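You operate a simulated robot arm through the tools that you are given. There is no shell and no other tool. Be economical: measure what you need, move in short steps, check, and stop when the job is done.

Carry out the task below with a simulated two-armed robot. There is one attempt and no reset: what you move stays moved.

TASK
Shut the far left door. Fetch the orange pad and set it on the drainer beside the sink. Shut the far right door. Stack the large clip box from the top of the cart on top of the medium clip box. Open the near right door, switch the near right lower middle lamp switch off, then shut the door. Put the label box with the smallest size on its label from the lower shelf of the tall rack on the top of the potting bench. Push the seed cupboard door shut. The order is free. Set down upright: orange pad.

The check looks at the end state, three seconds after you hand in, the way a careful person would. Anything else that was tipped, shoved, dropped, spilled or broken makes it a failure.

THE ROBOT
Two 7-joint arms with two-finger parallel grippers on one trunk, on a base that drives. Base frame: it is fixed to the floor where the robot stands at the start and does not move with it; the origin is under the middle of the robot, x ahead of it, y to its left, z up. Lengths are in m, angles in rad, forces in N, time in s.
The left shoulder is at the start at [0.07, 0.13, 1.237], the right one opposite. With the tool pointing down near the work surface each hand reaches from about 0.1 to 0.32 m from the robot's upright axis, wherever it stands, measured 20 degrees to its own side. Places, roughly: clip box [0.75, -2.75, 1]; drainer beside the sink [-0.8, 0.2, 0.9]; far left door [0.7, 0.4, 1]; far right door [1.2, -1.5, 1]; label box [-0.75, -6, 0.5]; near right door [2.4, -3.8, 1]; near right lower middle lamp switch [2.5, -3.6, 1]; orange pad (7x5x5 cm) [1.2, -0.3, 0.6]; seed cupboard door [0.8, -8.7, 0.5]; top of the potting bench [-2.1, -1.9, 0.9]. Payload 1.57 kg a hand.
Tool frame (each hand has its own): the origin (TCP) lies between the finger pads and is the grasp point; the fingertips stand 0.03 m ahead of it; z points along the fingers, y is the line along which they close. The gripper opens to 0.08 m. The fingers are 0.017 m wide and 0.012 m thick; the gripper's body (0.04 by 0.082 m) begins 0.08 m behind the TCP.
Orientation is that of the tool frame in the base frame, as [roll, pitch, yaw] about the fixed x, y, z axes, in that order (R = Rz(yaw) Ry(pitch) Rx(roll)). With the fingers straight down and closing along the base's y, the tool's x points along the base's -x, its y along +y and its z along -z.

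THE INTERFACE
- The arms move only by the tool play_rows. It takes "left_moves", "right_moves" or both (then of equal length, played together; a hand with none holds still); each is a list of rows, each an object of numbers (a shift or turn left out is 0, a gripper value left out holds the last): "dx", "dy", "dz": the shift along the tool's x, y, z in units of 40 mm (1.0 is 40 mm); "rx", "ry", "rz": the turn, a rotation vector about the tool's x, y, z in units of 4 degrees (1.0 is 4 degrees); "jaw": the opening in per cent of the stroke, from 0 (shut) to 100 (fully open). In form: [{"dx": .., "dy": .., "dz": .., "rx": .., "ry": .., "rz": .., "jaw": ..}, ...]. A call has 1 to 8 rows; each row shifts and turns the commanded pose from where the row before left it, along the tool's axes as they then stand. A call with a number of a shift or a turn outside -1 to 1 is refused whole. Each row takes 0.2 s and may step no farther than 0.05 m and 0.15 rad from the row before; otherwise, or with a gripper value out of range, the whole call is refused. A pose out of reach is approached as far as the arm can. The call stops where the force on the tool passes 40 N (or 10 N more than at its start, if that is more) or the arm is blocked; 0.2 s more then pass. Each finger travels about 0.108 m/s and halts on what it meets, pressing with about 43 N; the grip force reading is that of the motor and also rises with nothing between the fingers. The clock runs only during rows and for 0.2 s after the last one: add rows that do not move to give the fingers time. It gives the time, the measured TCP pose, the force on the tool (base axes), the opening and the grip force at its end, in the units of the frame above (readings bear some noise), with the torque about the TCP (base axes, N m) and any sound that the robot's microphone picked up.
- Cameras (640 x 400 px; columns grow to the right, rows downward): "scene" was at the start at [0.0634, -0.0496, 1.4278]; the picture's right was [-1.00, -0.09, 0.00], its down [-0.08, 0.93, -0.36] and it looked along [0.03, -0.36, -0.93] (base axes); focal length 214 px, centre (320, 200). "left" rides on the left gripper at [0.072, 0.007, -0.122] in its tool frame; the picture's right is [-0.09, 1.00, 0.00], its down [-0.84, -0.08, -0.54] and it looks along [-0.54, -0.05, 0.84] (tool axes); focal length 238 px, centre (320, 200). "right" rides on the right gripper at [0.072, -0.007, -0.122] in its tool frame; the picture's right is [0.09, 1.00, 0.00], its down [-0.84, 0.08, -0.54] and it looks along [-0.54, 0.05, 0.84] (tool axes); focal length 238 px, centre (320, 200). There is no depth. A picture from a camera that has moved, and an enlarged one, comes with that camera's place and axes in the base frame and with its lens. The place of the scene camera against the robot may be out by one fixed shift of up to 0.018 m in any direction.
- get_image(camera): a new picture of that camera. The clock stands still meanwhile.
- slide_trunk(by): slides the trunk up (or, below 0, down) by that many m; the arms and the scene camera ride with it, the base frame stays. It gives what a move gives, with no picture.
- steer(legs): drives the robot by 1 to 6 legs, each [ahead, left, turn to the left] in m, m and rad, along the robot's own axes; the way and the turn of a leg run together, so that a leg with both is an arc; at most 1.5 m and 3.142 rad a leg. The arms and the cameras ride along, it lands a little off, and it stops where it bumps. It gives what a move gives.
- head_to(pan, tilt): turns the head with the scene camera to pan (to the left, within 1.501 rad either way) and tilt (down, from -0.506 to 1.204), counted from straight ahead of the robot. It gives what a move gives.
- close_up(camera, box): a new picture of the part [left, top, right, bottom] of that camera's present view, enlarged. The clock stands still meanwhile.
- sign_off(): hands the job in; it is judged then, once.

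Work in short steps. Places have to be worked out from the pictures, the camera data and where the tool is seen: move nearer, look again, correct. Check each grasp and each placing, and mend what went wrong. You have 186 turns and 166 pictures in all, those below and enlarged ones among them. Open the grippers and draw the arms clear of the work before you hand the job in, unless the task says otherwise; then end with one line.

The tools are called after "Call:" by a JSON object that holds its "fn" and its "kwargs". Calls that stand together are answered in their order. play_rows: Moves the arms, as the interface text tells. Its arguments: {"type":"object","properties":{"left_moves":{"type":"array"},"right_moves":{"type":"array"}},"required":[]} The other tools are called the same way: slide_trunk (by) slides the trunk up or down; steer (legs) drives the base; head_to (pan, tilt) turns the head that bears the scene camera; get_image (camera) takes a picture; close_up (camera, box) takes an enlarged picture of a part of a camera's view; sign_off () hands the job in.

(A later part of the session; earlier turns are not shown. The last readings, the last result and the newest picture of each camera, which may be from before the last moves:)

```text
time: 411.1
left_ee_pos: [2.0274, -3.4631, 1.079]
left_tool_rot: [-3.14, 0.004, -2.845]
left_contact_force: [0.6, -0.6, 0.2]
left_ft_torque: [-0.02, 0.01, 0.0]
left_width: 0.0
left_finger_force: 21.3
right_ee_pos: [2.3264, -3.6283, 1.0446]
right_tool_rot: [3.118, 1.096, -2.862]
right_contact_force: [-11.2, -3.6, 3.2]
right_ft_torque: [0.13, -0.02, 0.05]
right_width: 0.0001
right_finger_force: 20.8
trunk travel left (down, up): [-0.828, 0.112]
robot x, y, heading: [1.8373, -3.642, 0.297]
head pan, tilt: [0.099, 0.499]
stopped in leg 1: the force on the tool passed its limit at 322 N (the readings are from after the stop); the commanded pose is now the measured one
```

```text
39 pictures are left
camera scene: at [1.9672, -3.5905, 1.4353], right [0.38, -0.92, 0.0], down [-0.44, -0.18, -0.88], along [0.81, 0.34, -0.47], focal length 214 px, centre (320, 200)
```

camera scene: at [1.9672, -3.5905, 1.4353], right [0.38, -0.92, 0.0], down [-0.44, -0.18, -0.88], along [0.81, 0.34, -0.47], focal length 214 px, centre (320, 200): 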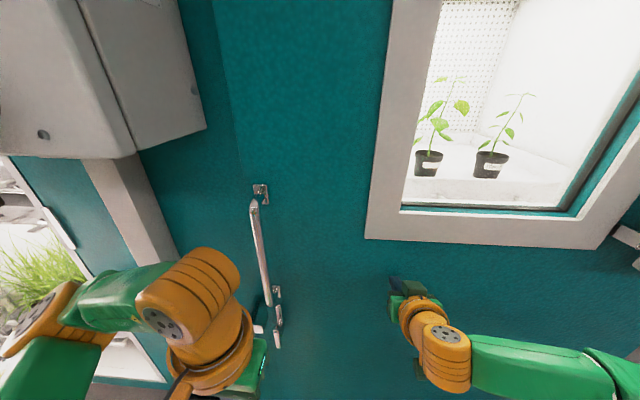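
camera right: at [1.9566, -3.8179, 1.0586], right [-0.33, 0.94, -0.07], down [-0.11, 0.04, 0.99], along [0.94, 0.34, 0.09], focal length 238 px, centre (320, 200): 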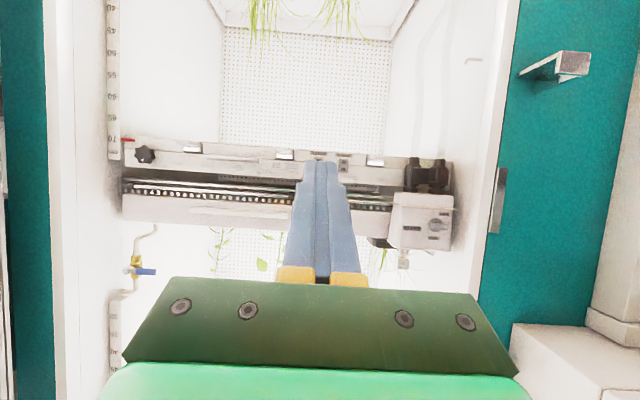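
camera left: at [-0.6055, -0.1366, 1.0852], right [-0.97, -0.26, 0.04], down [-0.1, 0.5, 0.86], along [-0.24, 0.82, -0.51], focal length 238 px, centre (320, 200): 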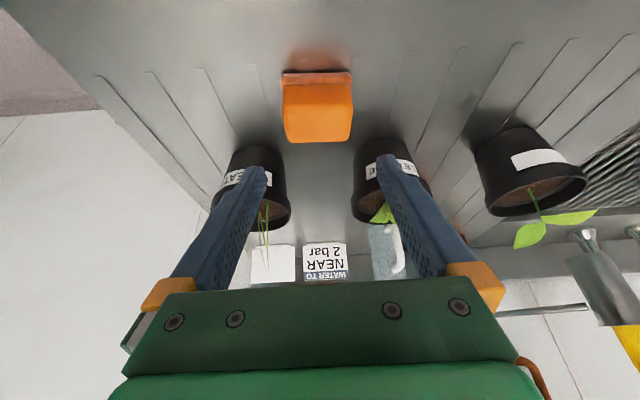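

A firm stop – the door is at the frame. I back away, check it, then head down the room towards the rack and the cupboard.

Call:
{"fn": "steer", "kwargs": {"legs": [[-0.8, 0, 0]]}}

Call:
{"fn": "get_image", "kwargs": {"camera": "scene"}}

Call:
{"fn": "steer", "kwargs": {"legs": [[0, 0, -1.565], [1.2, -0.3, 0]]}}

Call:
{"fn": "head_to", "kwargs": {"pan": -0.4, "tilt": 0.25}}

Call:
{"fn": "get_image", "kwargs": {"camera": "scene"}}

```text
time: 415.3
left_ee_pos: [1.2683, -3.694, 1.0764]
left_tool_rot: [3.14, -0.004, -2.84]
left_contact_force: [-0.1, 0.2, 0.1]
left_ft_torque: [0.01, -0.01, 0.01]
left_width: 0.0
left_finger_force: 21.4
right_ee_pos: [1.5677, -3.8571, 1.0422]
right_tool_rot: [3.118, 1.09, -2.855]
right_contact_force: [0.0, 0.3, 0.2]
right_ft_torque: [0.0, 0.03, 0.02]
right_width: 0.0003
right_finger_force: 21.4
trunk travel left (down, up): [-0.828, 0.112]
robot x, y, heading: [1.0693, -3.8792, 0.3]
head pan, tilt: [0.099, 0.499]
```

```text
38 pictures are left
camera scene: at [1.2117, -3.8212, 1.4344], right [0.39, -0.92, 0.0], down [-0.44, -0.19, -0.88], along [0.81, 0.34, -0.48], focal length 214 px, centre (320, 200)
```

scene: 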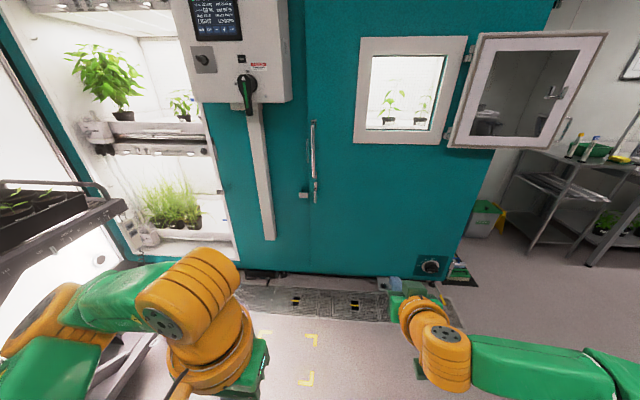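

```text
time: 425.4
left_ee_pos: [1.3317, -5.3154, 1.0783]
left_tool_rot: [3.141, -0.001, 1.878]
left_contact_force: [-0.5, -0.2, 0.5]
left_ft_torque: [-0.01, -0.03, -0.01]
left_width: 0.0
left_finger_force: 21.5
right_ee_pos: [1.1701, -5.6158, 1.0411]
right_tool_rot: [3.12, 1.091, 1.862]
right_contact_force: [-0.2, 0.5, 0.6]
right_ft_torque: [-0.01, 0.02, -0.03]
right_width: 0.0001
right_finger_force: 21.7
trunk travel left (down, up): [-0.828, 0.112]
robot x, y, heading: [1.1478, -5.1208, -1.268]
head pan, tilt: [0.099, 0.499]
```

```text
time: 426.4
left_ee_pos: [1.3314, -5.3166, 1.0777]
left_tool_rot: [-3.141, -0.002, 1.878]
left_contact_force: [0.1, 0.6, -0.7]
left_ft_torque: [-0.01, 0.0, -0.01]
left_width: 0.0002
left_finger_force: 21.3
right_ee_pos: [1.1704, -5.6162, 1.0425]
right_tool_rot: [3.121, 1.089, 1.863]
right_contact_force: [0.3, 0.5, 0.6]
right_ft_torque: [0.01, -0.01, 0.02]
right_width: 0.0002
right_finger_force: 21.1
trunk travel left (down, up): [-0.828, 0.112]
robot x, y, heading: [1.149, -5.1212, -1.267]
head pan, tilt: [-0.4, 0.25]
```

```text
37 pictures are left
camera scene: at [1.1611, -5.2552, 1.4576], right [-1.0, 0.09, 0.0], down [0.02, 0.25, -0.97], along [-0.09, -0.96, -0.25], focal length 214 px, centre (320, 200)
```

scene: 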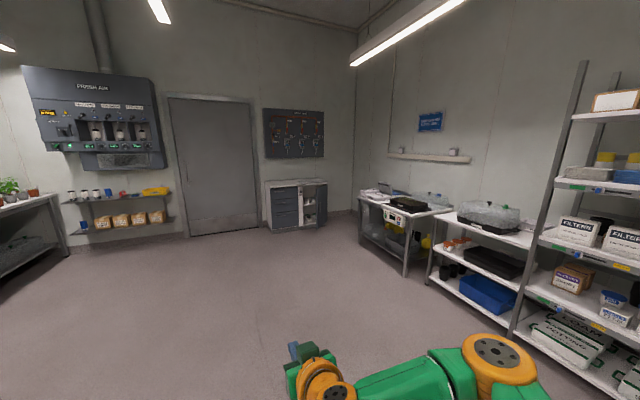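

The near right door is shut. The seed cupboard is at the far wall; I drive toward it and zoom.

Call:
{"fn": "close_up", "kwargs": {"camera": "scene", "box": [250, 165, 350, 245]}}

Call:
{"fn": "close_up", "kwargs": {"camera": "scene", "box": [500, 180, 640, 400]}}

```text
5.00 times, centred on (300, 205) of scene
camera zoom: at [1.1611, -5.2552, 1.4576], right [-1.0, 0.09, 0.0], down [0.02, 0.25, -0.97], along [-0.09, -0.96, -0.25], focal length 1072 px, centre (420, 175)
```

zoom: 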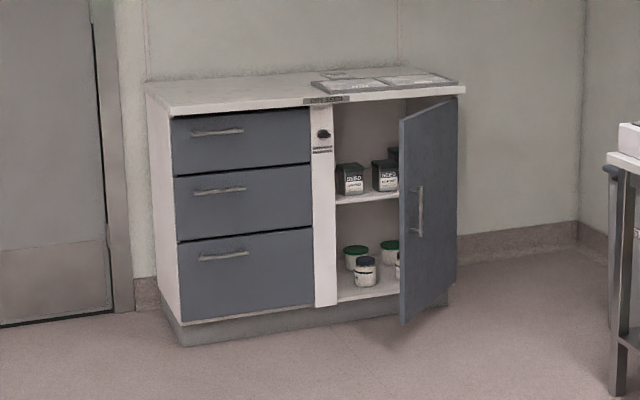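

```text
1.82 times, centred on (570, 290) of scene
camera zoom: at [1.1611, -5.2552, 1.4576], right [-1.0, 0.09, 0.0], down [0.02, 0.25, -0.97], along [-0.09, -0.96, -0.25], focal length 390 px, centre (-134, 36)
```

zoom: 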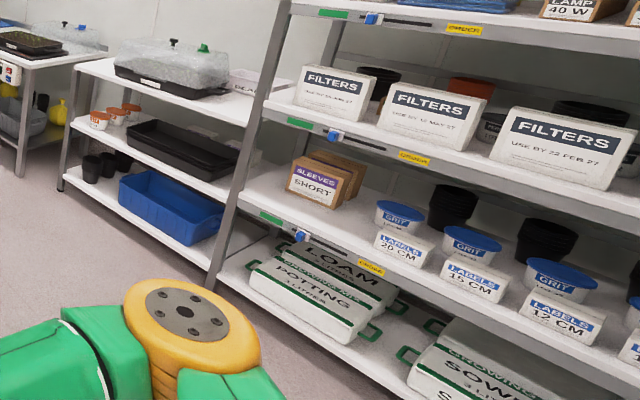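

The seed cupboard's right-hand door is ~37° open, edge near (0.91,-8.39). I drive there, lower the trunk, and aim the right hand at its outer face.

Call:
{"fn": "steer", "kwargs": {"legs": [[1.3, 0, 0], [0.95, -1.13, 0]]}}

Call:
{"fn": "slide_trunk", "kwargs": {"by": -0.5}}

Call:
{"fn": "head_to", "kwargs": {"pan": -0.1, "tilt": 0.45}}

Call:
{"fn": "get_image", "kwargs": {"camera": "scene"}}

```text
time: 439.8
left_ee_pos: [0.9532, -7.8016, 1.0768]
left_tool_rot: [-3.14, 0.0, 1.89]
left_contact_force: [-0.5, 0.2, -0.4]
left_ft_torque: [0.02, 0.03, 0.01]
left_width: 0.0002
left_finger_force: 21.4
right_ee_pos: [0.7961, -8.1054, 1.042]
right_tool_rot: [3.12, 1.091, 1.874]
right_contact_force: [0.4, -0.3, 0.3]
right_ft_torque: [0.02, -0.02, 0.01]
right_width: 0.0001
right_finger_force: 21.4
trunk travel left (down, up): [-0.828, 0.112]
robot x, y, heading: [0.7654, -7.6114, -1.248]
head pan, tilt: [-0.4, 0.25]
```

```text
refused: -0.5 is not a number from -0.4 to 0.4
```

```text
time: 440.6
left_ee_pos: [0.9542, -7.8028, 1.0764]
left_tool_rot: [-3.141, -0.002, 1.89]
left_contact_force: [-0.5, 0.1, -0.6]
left_ft_torque: [0.04, 0.01, -0.01]
left_width: 0.0001
left_finger_force: 21.0
right_ee_pos: [0.7957, -8.1063, 1.041]
right_tool_rot: [3.118, 1.089, 1.875]
right_contact_force: [0.0, 0.1, -0.2]
right_ft_torque: [-0.02, 0.0, 0.0]
right_width: 0.0002
right_finger_force: 21.5
trunk travel left (down, up): [-0.828, 0.112]
robot x, y, heading: [0.7684, -7.6094, -1.249]
head pan, tilt: [-0.099, 0.45]
```

```text
34 pictures are left
camera scene: at [0.81, -7.7415, 1.439], right [-0.98, -0.22, 0.0], down [-0.09, 0.42, -0.9], along [0.19, -0.88, -0.43], focal length 214 px, centre (320, 200)
```

scene: 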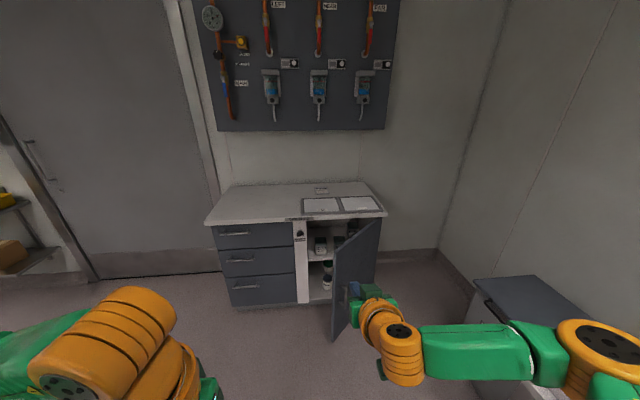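

I lower the trunk 0.48 m and shift right 7 cm so the hand meets the door just inside its free edge; check clearance to the box on the right.

Call:
{"fn": "slide_trunk", "kwargs": {"by": -0.4}}

Call:
{"fn": "slide_trunk", "kwargs": {"by": -0.08}}

Call:
{"fn": "steer", "kwargs": {"legs": [[0.25, -0.075, 0]]}}

Call:
{"fn": "head_to", "kwargs": {"pan": -0.35, "tilt": 0.3}}

Call:
{"fn": "get_image", "kwargs": {"camera": "scene"}}

```text
time: 444.4
left_ee_pos: [0.9538, -7.8032, 0.6773]
left_tool_rot: [3.141, 0.0, 1.89]
left_contact_force: [0.4, -0.5, -0.3]
left_ft_torque: [0.01, 0.01, -0.01]
left_width: 0.0001
left_finger_force: 21.6
right_ee_pos: [0.7948, -8.1062, 0.6433]
right_tool_rot: [3.118, 1.088, 1.875]
right_contact_force: [0.3, 0.7, -0.5]
right_ft_torque: [0.01, 0.03, 0.0]
right_width: 0.0
right_finger_force: 21.1
trunk travel left (down, up): [-0.428, 0.512]
robot x, y, heading: [0.7651, -7.6099, -1.254]
head pan, tilt: [-0.099, 0.45]
```

```text
time: 445.6
left_ee_pos: [0.9533, -7.8029, 0.5968]
left_tool_rot: [-3.141, -0.002, 1.889]
left_contact_force: [-0.2, 0.2, -0.5]
left_ft_torque: [0.0, -0.03, 0.02]
left_width: 0.0002
left_finger_force: 21.0
right_ee_pos: [0.7955, -8.1062, 0.5615]
right_tool_rot: [3.118, 1.089, 1.874]
right_contact_force: [0.2, -0.6, -0.4]
right_ft_torque: [-0.03, 0.0, -0.02]
right_width: 0.0002
right_finger_force: 21.6
trunk travel left (down, up): [-0.348, 0.592]
robot x, y, heading: [0.7659, -7.6118, -1.253]
head pan, tilt: [-0.099, 0.45]
```

```text
time: 447.4
left_ee_pos: [0.9587, -8.0617, 0.5978]
left_tool_rot: [-3.142, -0.001, 1.89]
left_contact_force: [-0.1, 1.3, 0.4]
left_ft_torque: [0.03, 0.02, 0.01]
left_width: 0.0002
left_finger_force: 20.8
right_ee_pos: [0.8004, -8.3635, 0.5608]
right_tool_rot: [3.118, 1.089, 1.875]
right_contact_force: [0.6, -0.4, -0.1]
right_ft_torque: [-0.01, -0.02, -0.01]
right_width: 0.0
right_finger_force: 20.8
trunk travel left (down, up): [-0.348, 0.592]
robot x, y, heading: [0.7725, -7.8688, -1.253]
head pan, tilt: [-0.099, 0.45]
```

```text
time: 448.2
left_ee_pos: [0.958, -8.0594, 0.5972]
left_tool_rot: [3.141, -0.002, 1.89]
left_contact_force: [0.3, -0.5, 0.2]
left_ft_torque: [-0.02, 0.0, 0.02]
left_width: 0.0
left_finger_force: 21.4
right_ee_pos: [0.801, -8.365, 0.5613]
right_tool_rot: [3.119, 1.089, 1.874]
right_contact_force: [-0.8, 0.1, -0.1]
right_ft_torque: [-0.02, -0.01, 0.01]
right_width: 0.0
right_finger_force: 21.6
trunk travel left (down, up): [-0.348, 0.592]
robot x, y, heading: [0.7703, -7.8677, -1.251]
head pan, tilt: [-0.351, 0.3]
```

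```text
33 pictures are left
camera scene: at [0.7926, -8.0029, 0.9729], right [-1.0, 0.03, 0.0], down [0.01, 0.3, -0.96], along [-0.03, -0.95, -0.3], focal length 214 px, centre (320, 200)
```

scene: 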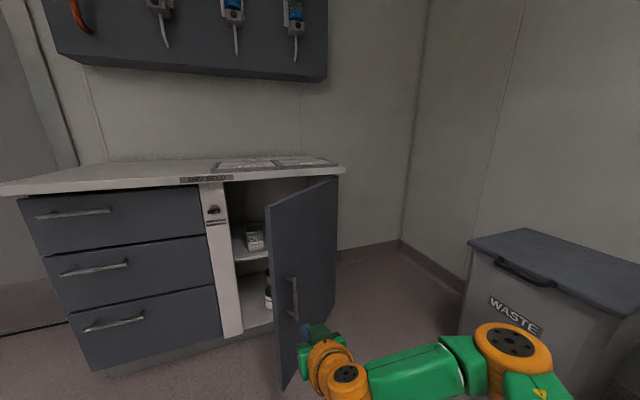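

Clearance to the waste bin is fine and grows while advancing. I push the door shut.

Call:
{"fn": "steer", "kwargs": {"legs": [[0.5, 0, 0]]}}

Call:
{"fn": "get_image", "kwargs": {"camera": "scene"}}

```text
time: 449.8
left_ee_pos: [1.0117, -8.2203, 0.5981]
left_tool_rot: [-3.14, -0.005, 1.891]
left_contact_force: [0.5, 0.4, -0.2]
left_ft_torque: [0.0, 0.01, -0.01]
left_width: 0.0
left_finger_force: 21.2
right_ee_pos: [0.8608, -8.5159, 0.5593]
right_tool_rot: [3.099, 1.076, 1.888]
right_contact_force: [0.3, 1.3, -0.6]
right_ft_torque: [0.04, 0.02, 0.01]
right_width: 0.0001
right_finger_force: 21.4
trunk travel left (down, up): [-0.348, 0.592]
robot x, y, heading: [0.8248, -8.0289, -1.251]
head pan, tilt: [-0.351, 0.3]
stopped in leg 1: the force on the tool passed its limit at 69 N (the readings are from after the stop); the commanded pose is now the measured one
```

```text
32 pictures are left
camera scene: at [0.8453, -8.1622, 0.9729], right [-1.0, 0.03, 0.0], down [0.01, 0.3, -0.96], along [-0.03, -0.95, -0.3], focal length 214 px, centre (320, 200)
```

scene: 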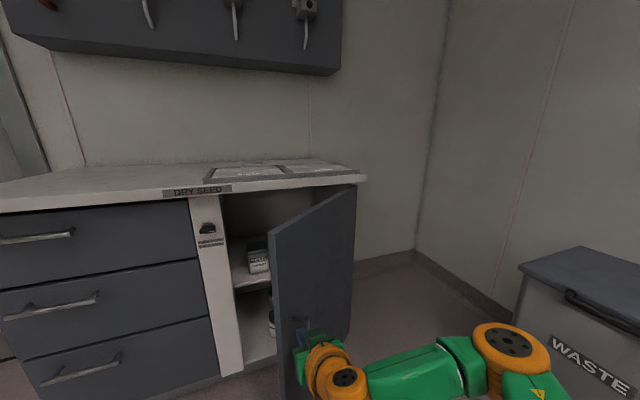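

Contact (69 N). I continue pushing, a few centimetres right of the edge.

Call:
{"fn": "steer", "kwargs": {"legs": [[-0.03, 0, 0], [0, -0.04, 0], [0.4, 0, 0]]}}

Call:
{"fn": "steer", "kwargs": {"legs": [[0.3, 0, 0]]}}

Call:
{"fn": "get_image", "kwargs": {"camera": "scene"}}

```text
time: 452.9
left_ee_pos: [1.0649, -8.518, 0.5983]
left_tool_rot: [-3.138, 0.003, 1.884]
left_contact_force: [-0.7, 0.2, 0.0]
left_ft_torque: [-0.01, 0.03, -0.02]
left_width: 0.0
left_finger_force: 21.1
right_ee_pos: [0.9121, -8.809, 0.5574]
right_tool_rot: [3.099, 1.069, 1.886]
right_contact_force: [-3.4, 12.4, 5.8]
right_ft_torque: [-0.05, -0.05, -0.04]
right_width: 0.0
right_finger_force: 21.7
trunk travel left (down, up): [-0.348, 0.592]
robot x, y, heading: [0.8809, -8.3299, -1.262]
head pan, tilt: [-0.351, 0.3]
stopped in leg 3: the force on the tool passed its limit at 166 N (the readings are from after the stop); the commanded pose is now the measured one
```

```text
time: 453.6
left_ee_pos: [1.066, -8.5221, 0.5985]
left_tool_rot: [-3.14, 0.005, 1.884]
left_contact_force: [0.0, 0.3, -0.3]
left_ft_torque: [0.02, 0.01, -0.01]
left_width: 0.0
left_finger_force: 21.1
right_ee_pos: [0.9134, -8.8091, 0.5581]
right_tool_rot: [3.097, 1.063, 1.887]
right_contact_force: [-7.4, 20.1, 10.3]
right_ft_torque: [-0.15, -0.1, -0.03]
right_width: 0.0
right_finger_force: 20.9
trunk travel left (down, up): [-0.348, 0.592]
robot x, y, heading: [0.8819, -8.329, -1.264]
head pan, tilt: [-0.351, 0.3]
stopped in leg 1: the force on the tool passed its limit at 57 N (the readings are from after the stop); the commanded pose is now the measured one
```

```text
31 pictures are left
camera scene: at [0.8984, -8.4595, 0.9739], right [-1.0, 0.04, 0.0], down [0.01, 0.29, -0.96], along [-0.04, -0.96, -0.29], focal length 214 px, centre (320, 200)
```

scene: 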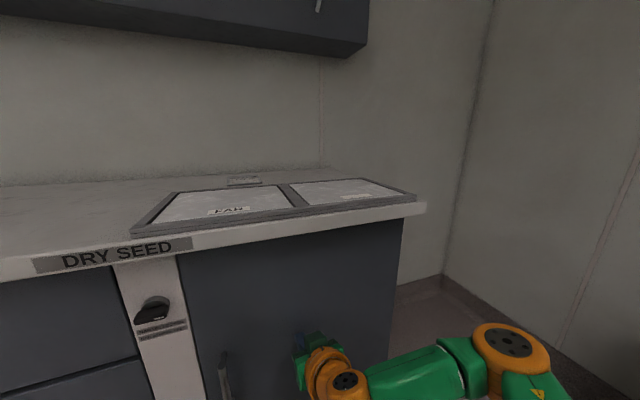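

The cupboard door looks flush. I back off, check it, and drive to the tall rack.

Call:
{"fn": "steer", "kwargs": {"legs": [[-0.6, 0, 0]]}}

Call:
{"fn": "get_image", "kwargs": {"camera": "scene"}}

Call:
{"fn": "steer", "kwargs": {"legs": [[0, 0.45, 0], [0, 0, -1.573], [0, -1.5, 0], [0, -0.5, 0]]}}

Call:
{"fn": "head_to", "kwargs": {"pan": 0, "tilt": 0.35}}

Call:
{"fn": "get_image", "kwargs": {"camera": "scene"}}

```text
time: 457.0
left_ee_pos: [0.8845, -7.9575, 0.5969]
left_tool_rot: [3.141, -0.005, 1.887]
left_contact_force: [-0.1, -0.2, -0.1]
left_ft_torque: [0.02, -0.03, 0.01]
left_width: 0.0
left_finger_force: 21.2
right_ee_pos: [0.7337, -8.246, 0.5532]
right_tool_rot: [3.098, 1.057, 1.89]
right_contact_force: [1.4, 0.1, -0.4]
right_ft_torque: [0.0, 0.01, -0.01]
right_width: 0.0
right_finger_force: 20.7
trunk travel left (down, up): [-0.348, 0.592]
robot x, y, heading: [0.6996, -7.764, -1.258]
head pan, tilt: [-0.351, 0.3]
```

```text
30 pictures are left
camera scene: at [0.7187, -7.8985, 0.9729], right [-1.0, 0.04, 0.0], down [0.01, 0.3, -0.96], along [-0.04, -0.95, -0.3], focal length 214 px, centre (320, 200)
```

scene: 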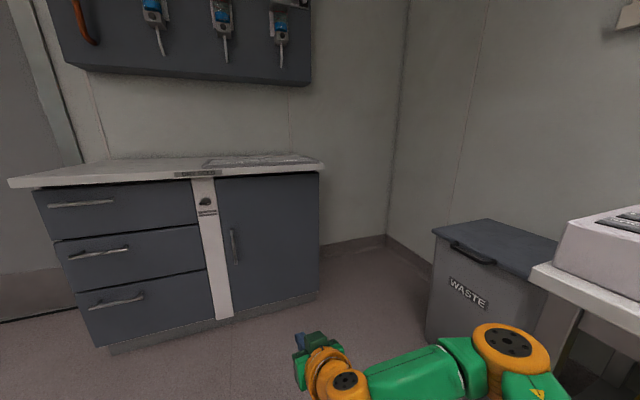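

```text
time: 473.1
left_ee_pos: [0.3362, -5.9079, 0.5972]
left_tool_rot: [3.141, -0.004, 0.311]
left_contact_force: [-0.4, 0.0, -0.2]
left_ft_torque: [-0.01, 0.02, 0.0]
left_width: 0.0001
left_finger_force: 21.2
right_ee_pos: [0.0486, -5.7554, 0.5541]
right_tool_rot: [3.097, 1.056, 0.314]
right_contact_force: [-0.2, -0.4, 1.0]
right_ft_torque: [-0.03, -0.01, 0.01]
right_width: 0.0001
right_finger_force: 21.3
trunk travel left (down, up): [-0.348, 0.592]
robot x, y, heading: [0.5344, -5.7207, -2.838]
head pan, tilt: [-0.351, 0.3]
```

```text
time: 473.9
left_ee_pos: [0.3378, -5.9087, 0.5973]
left_tool_rot: [3.141, -0.003, 0.311]
left_contact_force: [-0.4, -0.3, 0.4]
left_ft_torque: [0.01, -0.03, 0.0]
left_width: 0.0
left_finger_force: 21.4
right_ee_pos: [0.0488, -5.7543, 0.5545]
right_tool_rot: [3.098, 1.056, 0.315]
right_contact_force: [0.1, -0.3, -0.1]
right_ft_torque: [0.01, 0.01, 0.0]
right_width: 0.0003
right_finger_force: 21.1
trunk travel left (down, up): [-0.348, 0.592]
robot x, y, heading: [0.5312, -5.7207, -2.835]
head pan, tilt: [0.0, 0.351]
```

```text
29 pictures are left
camera scene: at [0.4032, -5.7604, 0.9682], right [-0.3, 0.95, 0.0], down [0.33, 0.1, -0.94], along [-0.9, -0.28, -0.34], focal length 214 px, centre (320, 200)
```

scene: 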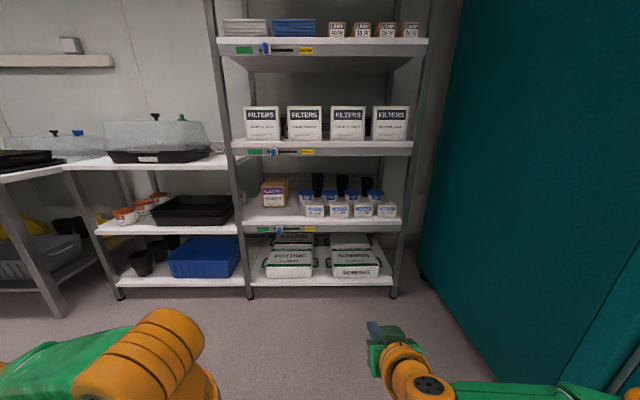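

Cupboard shut. Now I zoom on the row of label boxes.

Call:
{"fn": "close_up", "kwargs": {"camera": "scene", "box": [250, 165, 410, 235]}}

```text
4.00 times, centred on (330, 200) of scene
camera zoom: at [0.4032, -5.7604, 0.9682], right [-0.3, 0.95, 0.0], down [0.33, 0.1, -0.94], along [-0.9, -0.28, -0.34], focal length 858 px, centre (280, 200)
```

zoom: 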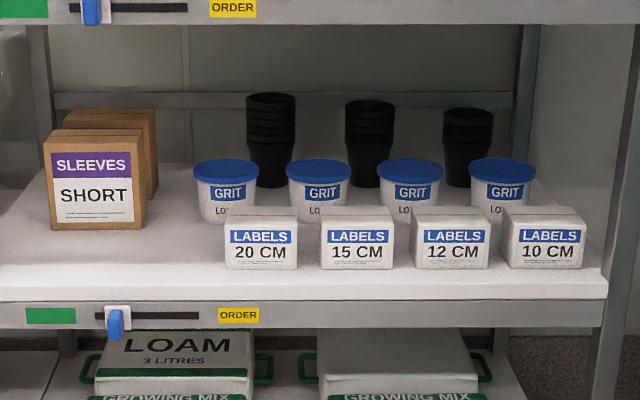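

The smallest is LABELS 10 CM, the rightmost box: ≈95 mm wide, ≈55 mm deep, 65 mm high, centre ≈(-0.71,-5.75), shelf z≈0.505, shelf above at z≈0.826. It must be gripped front-to-back, so I set the right hand downward with a 45° yaw and turn the robot accordingly.

Call:
{"fn": "play_rows", "kwargs": {"right_moves": [{"ry": 1, "dz": -0.1, "jaw": 100}, {"ry": 1, "dz": -0.1}, {"ry": 1, "dz": -0.1}, {"ry": 1, "dz": -0.1}, {"ry": 1, "dz": -0.1}, {"ry": 1, "dz": -0.1}, {"ry": 1}, {"ry": 1}]}}

Call:
{"fn": "play_rows", "kwargs": {"right_moves": [{"ry": 1}, {"ry": 1}, {"ry": 1}, {"ry": 1}, {"ry": 1}, {"ry": 1}, {"ry": 1}, {"ry": 0.1, "rx": 0.6}]}}

Call:
{"fn": "play_rows", "kwargs": {"right_moves": [{"rz": 1}, {"rz": 1}, {"rz": 1}, {"rz": 1}, {"rz": 1}, {"rz": 1}, {"rz": 1}, {"rz": 1}]}}

Call:
{"fn": "play_rows", "kwargs": {"right_moves": [{"rz": 1}, {"rz": 1}, {"rz": 1}, {"rz": 0.2}]}}

Call:
{"fn": "steer", "kwargs": {"legs": [[0, 0, -0.788]]}}

```text
time: 475.7
left_ee_pos: [0.3367, -5.9081, 0.5966]
left_tool_rot: [-3.139, -0.003, 0.311]
left_contact_force: [-0.5, -0.1, 0.2]
left_ft_torque: [-0.01, 0.0, -0.01]
left_width: 0.0
left_finger_force: 21.1
right_ee_pos: [0.0664, -5.7476, 0.5698]
right_tool_rot: [3.117, 0.496, 0.341]
right_contact_force: [-0.5, 0.8, 0.0]
right_ft_torque: [-0.01, -0.02, 0.01]
right_width: 0.0798
right_finger_force: 0.0
trunk travel left (down, up): [-0.348, 0.592]
robot x, y, heading: [0.5343, -5.7196, -2.834]
head pan, tilt: [0.0, 0.351]
```

```text
time: 477.5
left_ee_pos: [0.3385, -5.9068, 0.5977]
left_tool_rot: [-3.139, -0.004, 0.31]
left_contact_force: [0.2, 0.7, -0.3]
left_ft_torque: [-0.03, 0.0, -0.01]
left_width: 0.0
left_finger_force: 21.3
right_ee_pos: [0.0659, -5.7487, 0.5685]
right_tool_rot: [-3.12, 0.001, 0.352]
right_contact_force: [0.2, 0.2, 0.3]
right_ft_torque: [0.0, 0.02, 0.0]
right_width: 0.0799
right_finger_force: 0.2
trunk travel left (down, up): [-0.348, 0.592]
robot x, y, heading: [0.5316, -5.7245, -2.834]
head pan, tilt: [0.0, 0.351]
```

```text
time: 479.3
left_ee_pos: [0.3372, -5.9079, 0.5971]
left_tool_rot: [3.142, -0.003, 0.311]
left_contact_force: [-0.5, -0.3, 0.9]
left_ft_torque: [0.02, 0.03, -0.01]
left_width: 0.0
left_finger_force: 21.4
right_ee_pos: [0.0655, -5.7487, 0.5701]
right_tool_rot: [-3.127, 0.013, -0.207]
right_contact_force: [-0.5, -0.7, -0.8]
right_ft_torque: [0.04, -0.01, -0.02]
right_width: 0.0797
right_finger_force: 0.0
trunk travel left (down, up): [-0.348, 0.592]
robot x, y, heading: [0.5319, -5.7224, -2.834]
head pan, tilt: [0.0, 0.351]
```

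```text
time: 480.3
left_ee_pos: [0.3378, -5.9082, 0.5967]
left_tool_rot: [-3.142, -0.004, 0.311]
left_contact_force: [1.0, -0.3, -0.5]
left_ft_torque: [0.0, -0.03, 0.0]
left_width: 0.0
left_finger_force: 21.2
right_ee_pos: [0.0671, -5.7481, 0.5694]
right_tool_rot: [-3.127, 0.016, -0.431]
right_contact_force: [-0.3, 0.2, -0.3]
right_ft_torque: [0.03, 0.0, -0.03]
right_width: 0.08
right_finger_force: 0.0
trunk travel left (down, up): [-0.348, 0.592]
robot x, y, heading: [0.5314, -5.7233, -2.832]
head pan, tilt: [0.0, 0.351]
```

```text
time: 482.8
left_ee_pos: [0.2627, -5.7142, 0.597]
left_tool_rot: [3.141, -0.002, -0.484]
left_contact_force: [0.2, -0.6, 0.8]
left_ft_torque: [0.01, -0.01, 0.0]
left_width: 0.0
left_finger_force: 21.3
right_ee_pos: [0.1874, -5.4089, 0.5696]
right_tool_rot: [-3.129, 0.016, -1.224]
right_contact_force: [0.0, 0.4, -0.1]
right_ft_torque: [-0.02, -0.03, 0.01]
right_width: 0.0802
right_finger_force: 0.0
trunk travel left (down, up): [-0.348, 0.592]
robot x, y, heading: [0.5348, -5.7224, 2.653]
head pan, tilt: [0.0, 0.351]
```

Reach with yaw is fine. I shift the hand toward the rack side and tilt it 45° (fingers pointing toward the rack).

Call:
{"fn": "play_rows", "kwargs": {"right_moves": [{"dx": 0.8, "dy": 0.8, "rz": 0.3}, {"dx": 0.8, "dy": 0.8, "rz": 0.3}, {"rx": -1}, {"rx": -1}, {"rx": -1}, {"rx": -1}, {"rx": -1}, {"rx": -1}]}}

Call:
{"fn": "play_rows", "kwargs": {"right_moves": [{"rx": -1}, {"rx": -1}, {"rx": -1}, {"rx": -1}, {"rx": -1}]}}

Call:
{"fn": "head_to", "kwargs": {"pan": 0.6, "tilt": 0.45}}

Call:
{"fn": "get_image", "kwargs": {"camera": "scene"}}

```text
time: 484.6
left_ee_pos: [0.2643, -5.7117, 0.5976]
left_tool_rot: [-3.141, -0.002, -0.484]
left_contact_force: [-0.6, -0.4, 0.8]
left_ft_torque: [-0.02, 0.02, 0.05]
left_width: 0.0
left_finger_force: 21.5
right_ee_pos: [0.1487, -5.4895, 0.5666]
right_tool_rot: [2.733, 0.017, -1.267]
right_contact_force: [0.1, -0.1, -0.7]
right_ft_torque: [-0.01, -0.02, -0.01]
right_width: 0.0799
right_finger_force: 0.0
trunk travel left (down, up): [-0.348, 0.592]
robot x, y, heading: [0.5312, -5.7242, 2.654]
head pan, tilt: [0.0, 0.351]
```

```text
time: 485.8
left_ee_pos: [0.2638, -5.7124, 0.5973]
left_tool_rot: [-3.141, -0.002, -0.485]
left_contact_force: [-0.2, 0.4, 0.5]
left_ft_torque: [0.02, -0.01, 0.01]
left_width: 0.0001
left_finger_force: 20.9
right_ee_pos: [0.1489, -5.489, 0.5676]
right_tool_rot: [2.386, 0.017, -1.266]
right_contact_force: [-0.6, 0.1, 0.1]
right_ft_torque: [-0.02, 0.02, 0.0]
right_width: 0.08
right_finger_force: 0.1
trunk travel left (down, up): [-0.348, 0.592]
robot x, y, heading: [0.5336, -5.7199, 2.656]
head pan, tilt: [0.0, 0.351]
```

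```text
time: 486.8
left_ee_pos: [0.264, -5.7141, 0.597]
left_tool_rot: [-3.141, -0.003, -0.485]
left_contact_force: [0.6, 0.3, 0.2]
left_ft_torque: [-0.01, -0.03, 0.02]
left_width: 0.0001
left_finger_force: 21.7
right_ee_pos: [0.148, -5.4891, 0.5675]
right_tool_rot: [2.386, 0.015, -1.268]
right_contact_force: [-0.1, 0.4, 0.1]
right_ft_torque: [0.01, 0.01, 0.01]
right_width: 0.08
right_finger_force: 0.0
trunk travel left (down, up): [-0.348, 0.592]
robot x, y, heading: [0.5331, -5.7248, 2.652]
head pan, tilt: [0.6, 0.45]
```

```text
27 pictures are left
camera scene: at [0.4042, -5.7037, 0.959], right [-0.11, 0.99, 0.0], down [0.43, 0.05, -0.9], along [-0.89, -0.1, -0.44], focal length 214 px, centre (320, 200)
```

scene: 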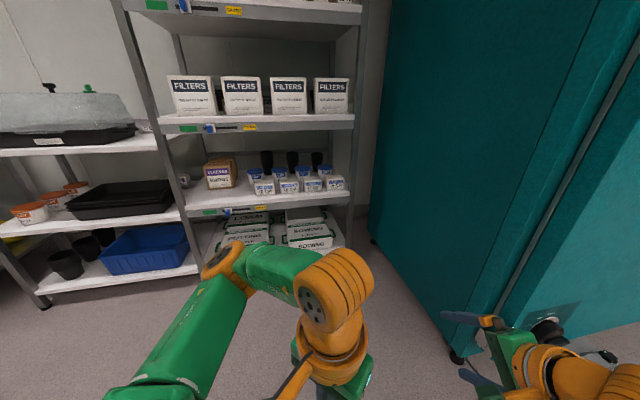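

The left elbow would get too close to the rack, so I test extending the right hand 10 cm further toward the rack and un-tilting to ~20° in free space to check reach.

Call:
{"fn": "play_rows", "kwargs": {"right_moves": [{"dz": 0.57, "dy": 0.6}, {"dz": 0.57, "dy": 0.6}, {"dz": 0.57, "dy": 0.6}, {"rx": 1}, {"rx": 1}, {"rx": 1}, {"rx": 1}, {"rx": 1}], "left_moves": [{"dx": 0.3, "dy": -0.3}, {"dx": 0.3, "dy": -0.3}, {"dx": 0.3, "dy": -0.3}, {}, {}, {}, {}, {}]}}

```text
time: 488.6
left_ee_pos: [0.314, -5.6978, 0.5973]
left_tool_rot: [-3.139, -0.004, -0.485]
left_contact_force: [-0.1, -0.1, -0.9]
left_ft_torque: [0.04, -0.05, -0.02]
left_width: 0.0
left_finger_force: 21.5
right_ee_pos: [0.0554, -5.5183, 0.5664]
right_tool_rot: [2.715, 0.017, -1.266]
right_contact_force: [0.0, 0.4, -0.4]
right_ft_torque: [-0.03, 0.0, 0.0]
right_width: 0.0801
right_finger_force: 0.1
trunk travel left (down, up): [-0.348, 0.592]
robot x, y, heading: [0.5318, -5.7228, 2.649]
head pan, tilt: [0.6, 0.45]
```

Reach is fine at 24° tilt (39 cm toward the rack). I check where the left elbow is.

Call:
{"fn": "head_to", "kwargs": {"pan": 0.9, "tilt": 0.8}}

Call:
{"fn": "get_image", "kwargs": {"camera": "scene"}}

```text
time: 489.4
left_ee_pos: [0.3128, -5.6968, 0.5968]
left_tool_rot: [-3.14, -0.003, -0.484]
left_contact_force: [0.3, 0.5, -0.5]
left_ft_torque: [0.02, -0.03, -0.01]
left_width: 0.0001
left_finger_force: 21.4
right_ee_pos: [0.0552, -5.5182, 0.5677]
right_tool_rot: [2.714, 0.017, -1.27]
right_contact_force: [-0.8, -0.6, 0.6]
right_ft_torque: [0.02, 0.01, -0.02]
right_width: 0.0802
right_finger_force: 0.1
trunk travel left (down, up): [-0.348, 0.592]
robot x, y, heading: [0.5358, -5.7268, 2.654]
head pan, tilt: [0.901, 0.799]
```

```text
26 pictures are left
camera scene: at [0.4215, -5.7258, 0.9286], right [-0.4, 0.92, 0.0], down [0.66, 0.29, -0.7], along [-0.64, -0.28, -0.72], focal length 214 px, centre (320, 200)
```

scene: 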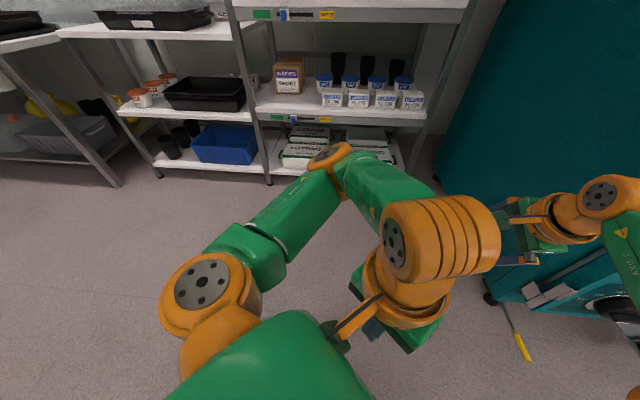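

I test extending 5 cm more with the right hand, and undo the left hand's retraction.

Call:
{"fn": "play_rows", "kwargs": {"right_moves": [{"dz": 0.28, "dy": 0.63}, {"dz": 0.28, "dy": 0.63}, {}], "left_moves": [{"dx": -0.6, "dy": 0.0}, {"dx": -0.6, "dy": 0.0}, {"dx": -0.6, "dy": 0.0}]}}

```text
time: 490.2
left_ee_pos: [0.2487, -5.6648, 0.5961]
left_tool_rot: [3.139, -0.003, -0.483]
left_contact_force: [0.3, 0.1, -0.7]
left_ft_torque: [-0.03, 0.01, -0.01]
left_width: 0.0003
left_finger_force: 21.0
right_ee_pos: [0.0573, -5.5214, 0.5617]
right_tool_rot: [2.735, 0.016, -1.266]
right_contact_force: [0.4, 1.3, 0.2]
right_ft_torque: [0.0, -0.01, -0.01]
right_width: 0.0801
right_finger_force: 0.0
right hand out of reach, approached as far as the arm can: row 1, 2
trunk travel left (down, up): [-0.348, 0.592]
robot x, y, heading: [0.5343, -5.7265, 2.656]
head pan, tilt: [0.901, 0.799]
```

Elbow height estimate says the left elbow would be level with the upper shelf edge. Lowering the trunk 12 cm (and raising the right hand) puts it inside the free gap and improves reach.

Call:
{"fn": "slide_trunk", "kwargs": {"by": -0.12}}

Call:
{"fn": "play_rows", "kwargs": {"right_moves": [{"dz": -0.9, "dy": 0.4}, {"dz": -0.9, "dy": 0.4}, {"dz": -0.9, "dy": 0.4}, {"dz": 0.2, "dy": 0.46}, {"dz": 0.2, "dy": 0.46}]}}

```text
time: 491.7
left_ee_pos: [0.2499, -5.6632, 0.4769]
left_tool_rot: [-3.139, -0.002, -0.485]
left_contact_force: [-0.1, -0.6, -0.8]
left_ft_torque: [-0.01, -0.01, -0.02]
left_width: 0.0
left_finger_force: 21.4
right_ee_pos: [0.0574, -5.5223, 0.4426]
right_tool_rot: [2.735, 0.016, -1.267]
right_contact_force: [-0.1, 0.5, -0.4]
right_ft_torque: [0.02, 0.01, 0.02]
right_width: 0.0799
right_finger_force: 0.0
trunk travel left (down, up): [-0.228, 0.712]
robot x, y, heading: [0.5293, -5.7242, 2.657]
head pan, tilt: [0.901, 0.799]
```

```text
time: 492.9
left_ee_pos: [0.2495, -5.6649, 0.4771]
left_tool_rot: [-3.138, -0.003, -0.486]
left_contact_force: [-0.1, 0.1, -0.5]
left_ft_torque: [0.0, 0.01, 0.01]
left_width: 0.0
left_finger_force: 20.4
right_ee_pos: [0.0785, -5.5285, 0.5419]
right_tool_rot: [2.735, 0.018, -1.266]
right_contact_force: [0.0, -0.2, -0.3]
right_ft_torque: [0.0, -0.01, -0.02]
right_width: 0.0798
right_finger_force: 0.1
right hand out of reach, approached as far as the arm can: row 1, 2, 3, 4, 5
trunk travel left (down, up): [-0.228, 0.712]
robot x, y, heading: [0.5341, -5.7271, 2.651]
head pan, tilt: [0.901, 0.799]
```

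I set the trunk +5 cm, re-tilt the right hand to ~43°, move the left hand inward, and drive to a stand-off in front of the 10 CM box.

Call:
{"fn": "slide_trunk", "kwargs": {"by": 0.05}}

Call:
{"fn": "play_rows", "kwargs": {"right_moves": [{"rx": -1}, {"rx": -1}, {"rx": -1}, {"rx": -1}, {"rx": -1}], "left_moves": [{"dy": -0.4}, {"dy": -0.4}, {"dy": -0.4}, {}, {}]}}

Call:
{"fn": "steer", "kwargs": {"legs": [[0.45, 0.43, 0]]}}

Call:
{"fn": "get_image", "kwargs": {"camera": "right"}}

Call:
{"fn": "get_image", "kwargs": {"camera": "scene"}}

```text
time: 493.9
left_ee_pos: [0.2482, -5.6633, 0.527]
left_tool_rot: [-3.14, -0.003, -0.485]
left_contact_force: [-0.5, 0.6, 0.1]
left_ft_torque: [0.02, -0.01, -0.03]
left_width: 0.0001
left_finger_force: 21.0
right_ee_pos: [0.0791, -5.5294, 0.5928]
right_tool_rot: [2.735, 0.016, -1.268]
right_contact_force: [0.3, -1.0, -0.1]
right_ft_torque: [-0.01, -0.03, 0.01]
right_width: 0.0802
right_finger_force: 0.1
trunk travel left (down, up): [-0.278, 0.662]
robot x, y, heading: [0.5306, -5.7199, 2.651]
head pan, tilt: [0.901, 0.799]
```

```text
time: 495.1
left_ee_pos: [0.2712, -5.6222, 0.5261]
left_tool_rot: [3.141, -0.004, -0.484]
left_contact_force: [-0.1, -1.0, 0.5]
left_ft_torque: [-0.01, 0.01, 0.0]
left_width: 0.0001
left_finger_force: 21.1
right_ee_pos: [0.0174, -5.5239, 0.6119]
right_tool_rot: [2.387, 0.016, -1.264]
right_contact_force: [0.0, 0.6, -0.8]
right_ft_torque: [0.02, 0.01, 0.02]
right_width: 0.0798
right_finger_force: 0.1
right hand out of reach, approached as far as the arm can: row 1, 2, 3, 4, 5
trunk travel left (down, up): [-0.278, 0.662]
robot x, y, heading: [0.5322, -5.7202, 2.656]
head pan, tilt: [0.901, 0.799]
```

```text
time: 498.6
left_ee_pos: [-0.3305, -5.7876, 0.5273]
left_tool_rot: [-3.139, -0.003, -0.484]
left_contact_force: [-0.5, -1.0, 0.0]
left_ft_torque: [-0.01, 0.0, 0.0]
left_width: 0.0
left_finger_force: 21.2
right_ee_pos: [-0.5851, -5.689, 0.6132]
right_tool_rot: [2.386, 0.016, -1.264]
right_contact_force: [-0.2, 0.7, 0.3]
right_ft_torque: [0.0, 0.0, 0.02]
right_width: 0.0796
right_finger_force: 0.1
trunk travel left (down, up): [-0.278, 0.662]
robot x, y, heading: [-0.0722, -5.8913, 2.654]
head pan, tilt: [0.901, 0.799]
```

```text
25 pictures are left
camera right: at [-0.4785, -5.7323, 0.6948], right [-0.66, -0.32, 0.68], down [0.05, 0.89, 0.46], along [-0.75, 0.34, -0.57], focal length 238 px, centre (320, 200)
```

right: 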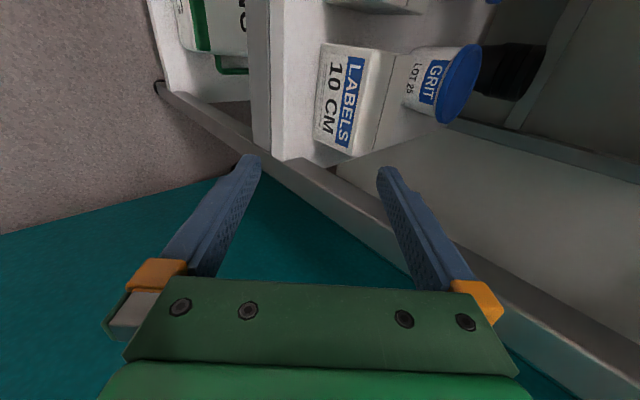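

```text
24 pictures are left
camera scene: at [-0.181, -5.8919, 0.8585], right [-0.4, 0.92, 0.0], down [0.66, 0.29, -0.7], along [-0.64, -0.28, -0.72], focal length 214 px, centre (320, 200)
```

scene: 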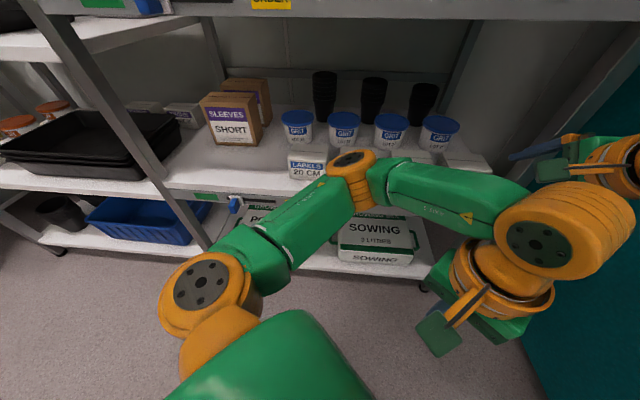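

I now have the box well located: a-centre aligned, front at 4 cm behind the shelf edge, top z≈0.563, 106×58 mm. I move the hand so the near finger is just in front of the box and the far finger above it.

Call:
{"fn": "steer", "kwargs": {"legs": [[0.045, 0.075, 0]]}}

Call:
{"fn": "get_image", "kwargs": {"camera": "right"}}

```text
time: 499.6
left_ee_pos: [-0.405, -5.8342, 0.5282]
left_tool_rot: [-3.141, -0.003, -0.485]
left_contact_force: [0.4, 0.8, 0.3]
left_ft_torque: [0.04, -0.01, 0.0]
left_width: 0.0
left_finger_force: 21.3
right_ee_pos: [-0.6597, -5.7348, 0.6114]
right_tool_rot: [2.387, 0.015, -1.265]
right_contact_force: [0.7, 0.4, 0.1]
right_ft_torque: [0.01, -0.01, 0.03]
right_width: 0.08
right_finger_force: 0.0
trunk travel left (down, up): [-0.278, 0.662]
robot x, y, heading: [-0.1463, -5.9343, 2.654]
head pan, tilt: [0.901, 0.799]
```

```text
23 pictures are left
camera right: at [-0.5533, -5.7779, 0.6947], right [-0.66, -0.32, 0.68], down [0.05, 0.89, 0.46], along [-0.75, 0.34, -0.57], focal length 238 px, centre (320, 200)
```

right: 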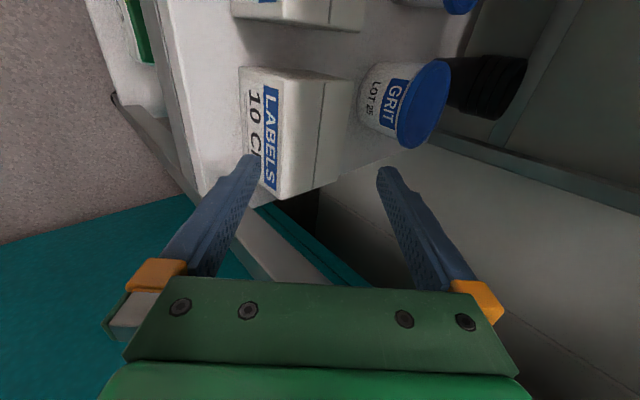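

Position is right. To untilt without loss of reach I retract 8 cm, untilt to ~28°, and will then drive in at a height just clearing the box top.

Call:
{"fn": "play_rows", "kwargs": {"right_moves": [{"dy": -0.73, "dz": -0.69}, {"dy": -0.73, "dz": -0.69}, {"rx": 1}, {"rx": 1}, {"rx": 1}, {"rx": 0.9}]}}

```text
time: 501.0
left_ee_pos: [-0.4057, -5.8321, 0.5273]
left_tool_rot: [-3.14, -0.003, -0.483]
left_contact_force: [-0.9, -0.7, 0.7]
left_ft_torque: [-0.03, 0.04, -0.02]
left_width: 0.0
left_finger_force: 21.0
right_ee_pos: [-0.6233, -5.7028, 0.6244]
right_tool_rot: [2.523, 0.014, -1.263]
right_contact_force: [-0.1, 0.7, -0.9]
right_ft_torque: [0.0, 0.04, -0.02]
right_width: 0.0804
right_finger_force: 0.1
right hand out of reach, approached as far as the arm can: row 1, 2, 3, 4, 5, 6
trunk travel left (down, up): [-0.278, 0.662]
robot x, y, heading: [-0.1421, -5.9358, 2.651]
head pan, tilt: [0.901, 0.799]
```

The arm limits at this height; I lower the hand 4 cm (needed anyway) and see whether the 28° tilt is reached.

Call:
{"fn": "play_rows", "kwargs": {"right_moves": [{"dz": 0.45, "dy": -0.23}, {"dz": 0.45, "dy": -0.23}, {}]}}

```text
time: 501.8
left_ee_pos: [-0.4061, -5.8327, 0.5273]
left_tool_rot: [-3.141, -0.004, -0.484]
left_contact_force: [-0.5, -0.5, 0.0]
left_ft_torque: [-0.01, 0.01, 0.01]
left_width: 0.0003
left_finger_force: 21.1
right_ee_pos: [-0.6361, -5.7039, 0.5868]
right_tool_rot: [2.521, 0.017, -1.266]
right_contact_force: [0.1, -0.4, 0.8]
right_ft_torque: [0.02, -0.04, 0.02]
right_width: 0.0798
right_finger_force: 0.1
right hand out of reach, approached as far as the arm can: row 1, 2
trunk travel left (down, up): [-0.278, 0.662]
robot x, y, heading: [-0.1454, -5.9336, 2.655]
head pan, tilt: [0.901, 0.799]
```

I retract the hand another 6 cm and then continue untilting.

Call:
{"fn": "play_rows", "kwargs": {"right_moves": [{"dy": -0.6, "dz": -0.43}, {"dy": -0.6, "dz": -0.43}, {"rx": 1}, {"rx": 1}]}}

```text
time: 502.8
left_ee_pos: [-0.4057, -5.8332, 0.5274]
left_tool_rot: [-3.142, -0.004, -0.483]
left_contact_force: [0.6, -0.1, 0.0]
left_ft_torque: [0.0, 0.03, -0.01]
left_width: 0.0
left_finger_force: 21.4
right_ee_pos: [-0.6178, -5.6793, 0.5968]
right_tool_rot: [2.59, 0.016, -1.265]
right_contact_force: [-0.6, 0.4, -1.0]
right_ft_torque: [-0.03, 0.03, 0.0]
right_width: 0.0802
right_finger_force: 0.0
right hand out of reach, approached as far as the arm can: row 1, 2, 3, 4
trunk travel left (down, up): [-0.278, 0.662]
robot x, y, heading: [-0.1447, -5.9368, 2.658]
head pan, tilt: [0.901, 0.799]
```

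The commanded point lies too far along the rack; I bring the hand back (+x of tool) in steps until it tracks.

Call:
{"fn": "play_rows", "kwargs": {"right_moves": [{"dx": 0.7}, {"dx": 0.7}, {"dx": 0.7}]}}

```text
time: 503.6
left_ee_pos: [-0.4049, -5.8335, 0.5265]
left_tool_rot: [-3.141, -0.003, -0.484]
left_contact_force: [0.2, 0.3, 0.3]
left_ft_torque: [-0.01, -0.02, 0.02]
left_width: 0.0
left_finger_force: 21.6
right_ee_pos: [-0.5925, -5.76, 0.5938]
right_tool_rot: [2.589, 0.017, -1.267]
right_contact_force: [-0.8, 0.8, 0.5]
right_ft_torque: [0.01, 0.01, 0.03]
right_width: 0.08
right_finger_force: 0.2
right hand out of reach, approached as far as the arm can: row 1
trunk travel left (down, up): [-0.278, 0.662]
robot x, y, heading: [-0.146, -5.937, 2.657]
head pan, tilt: [0.901, 0.799]
```

Now it tracks (tilt 31.6°). I set tilt 28° and z≈0.578 and verify.

Call:
{"fn": "play_rows", "kwargs": {"right_moves": [{"rx": 0.9}, {"dz": 0.34, "dy": -0.2}, {}]}}

```text
time: 504.4
left_ee_pos: [-0.4063, -5.8343, 0.5257]
left_tool_rot: [3.14, -0.004, -0.484]
left_contact_force: [-0.3, -0.5, -0.2]
left_ft_torque: [0.0, 0.01, -0.05]
left_width: 0.0
left_finger_force: 21.3
right_ee_pos: [-0.5909, -5.7606, 0.5786]
right_tool_rot: [2.652, 0.015, -1.263]
right_contact_force: [-0.2, -0.5, -0.1]
right_ft_torque: [0.0, 0.0, 0.0]
right_width: 0.08
right_finger_force: 0.0
trunk travel left (down, up): [-0.278, 0.662]
robot x, y, heading: [-0.1452, -5.9334, 2.654]
head pan, tilt: [0.901, 0.799]
```

I drive in most of the way and check with the wrist camera.

Call:
{"fn": "steer", "kwargs": {"legs": [[0.07, 0.022, 0]]}}

Call:
{"fn": "get_image", "kwargs": {"camera": "right"}}

Call:
{"fn": "get_image", "kwargs": {"camera": "scene"}}

```text
time: 505.5
left_ee_pos: [-0.4776, -5.8177, 0.5266]
left_tool_rot: [3.14, -0.003, -0.484]
left_contact_force: [-1.0, 0.0, -0.6]
left_ft_torque: [-0.02, -0.03, 0.0]
left_width: 0.0
left_finger_force: 21.5
right_ee_pos: [-0.6635, -5.7467, 0.5783]
right_tool_rot: [2.655, 0.015, -1.267]
right_contact_force: [-0.1, -0.1, 0.6]
right_ft_torque: [-0.03, 0.0, 0.04]
right_width: 0.0798
right_finger_force: 0.1
trunk travel left (down, up): [-0.278, 0.662]
robot x, y, heading: [-0.2134, -5.9205, 2.654]
head pan, tilt: [0.901, 0.799]
```

```text
22 pictures are left
camera right: at [-0.5816, -5.7968, 0.6814], right [-0.81, -0.36, 0.47], down [-0.07, 0.85, 0.53], along [-0.58, 0.39, -0.71], focal length 238 px, centre (320, 200)
```

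right: 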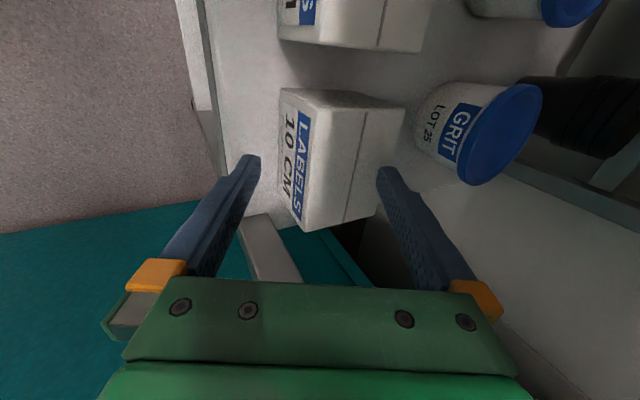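

```text
21 pictures are left
camera scene: at [-0.3276, -5.924, 0.8585], right [-0.4, 0.92, 0.0], down [0.66, 0.29, -0.7], along [-0.64, -0.28, -0.72], focal length 214 px, centre (320, 200)
```

scene: 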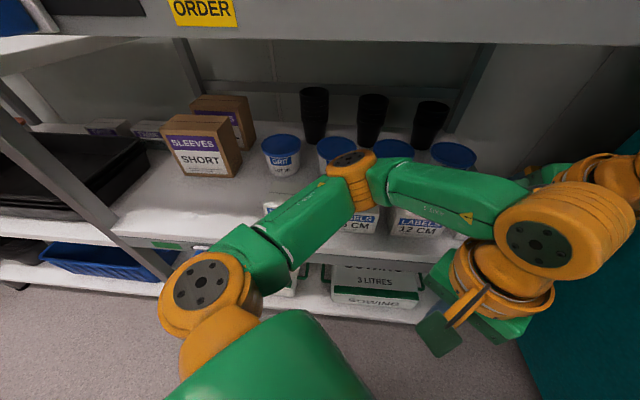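

The box lies between the fingers. I ease in the last 2 cm while untilting to ~22° and lowering, watching forces.

Call:
{"fn": "play_rows", "kwargs": {"right_moves": [{"dy": 0.265, "dz": 0.14}, {"dy": 0.085, "dz": 0.16, "rx": 1}, {"dy": 0.06, "dz": 0.11, "rx": 0.5}, {"dy": -0.066, "dz": 0.16}, {"dy": -0.066, "dz": 0.16}]}}

Call:
{"fn": "get_image", "kwargs": {"camera": "right"}}

```text
time: 506.5
left_ee_pos: [-0.4754, -5.8213, 0.529]
left_tool_rot: [-3.14, 0.005, -0.484]
left_contact_force: [0.5, 0.0, -0.4]
left_ft_torque: [0.02, 0.01, -0.02]
left_width: 0.0
left_finger_force: 21.1
right_ee_pos: [-0.6735, -5.7548, 0.5738]
right_tool_rot: [2.734, 0.026, -1.267]
right_contact_force: [3.5, -0.7, 19.8]
right_ft_torque: [-0.39, 0.85, 0.16]
right_width: 0.0803
right_finger_force: 0.1
right hand out of reach, approached as far as the arm can: row 3
trunk travel left (down, up): [-0.278, 0.662]
robot x, y, heading: [-0.2167, -5.9222, 2.656]
head pan, tilt: [0.901, 0.799]
stopped in row 4 (right hand): the force on the tool passed its limit at 48 N (the readings are from after the stop); the commanded pose is now the measured one
```

```text
20 pictures are left
camera right: at [-0.5994, -5.8092, 0.6802], right [-0.84, -0.37, 0.39], down [-0.11, 0.83, 0.55], along [-0.53, 0.42, -0.74], focal length 238 px, centre (320, 200)
```

right: 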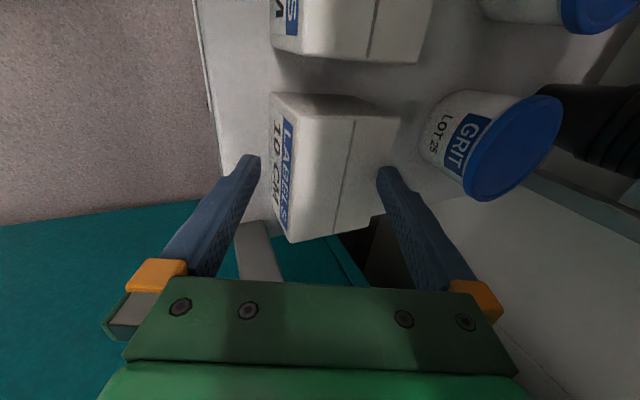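

The far fingertip landed on the box's top back edge (z=0.563). I lift 8 mm, drive ~12 mm further in, then lower again.

Call:
{"fn": "play_rows", "kwargs": {"right_moves": [{"dy": 0.08, "dz": -0.19}]}}

Call:
{"fn": "steer", "kwargs": {"legs": [[0.011, 0.012, 0]]}}

```text
time: 506.9
left_ee_pos: [-0.4784, -5.8192, 0.5282]
left_tool_rot: [-3.141, -0.004, -0.483]
left_contact_force: [0.1, -0.2, -0.7]
left_ft_torque: [0.04, 0.0, -0.03]
left_width: 0.0
left_finger_force: 21.7
right_ee_pos: [-0.6742, -5.754, 0.5762]
right_tool_rot: [2.745, 0.02, -1.268]
right_contact_force: [0.0, 0.0, 0.3]
right_ft_torque: [0.0, 0.0, 0.04]
right_width: 0.0801
right_finger_force: 0.1
trunk travel left (down, up): [-0.278, 0.662]
robot x, y, heading: [-0.2186, -5.9201, 2.651]
head pan, tilt: [0.901, 0.799]
```

```text
time: 507.6
left_ee_pos: [-0.4931, -5.8242, 0.5278]
left_tool_rot: [-3.142, -0.004, -0.482]
left_contact_force: [0.0, -0.2, 0.4]
left_ft_torque: [0.01, -0.02, -0.03]
left_width: 0.0001
left_finger_force: 21.1
right_ee_pos: [-0.6907, -5.76, 0.5772]
right_tool_rot: [2.742, 0.021, -1.269]
right_contact_force: [-0.3, -1.1, 0.2]
right_ft_torque: [0.03, 0.0, -0.01]
right_width: 0.08
right_finger_force: 0.1
trunk travel left (down, up): [-0.278, 0.662]
robot x, y, heading: [-0.2331, -5.9252, 2.654]
head pan, tilt: [0.901, 0.799]
```

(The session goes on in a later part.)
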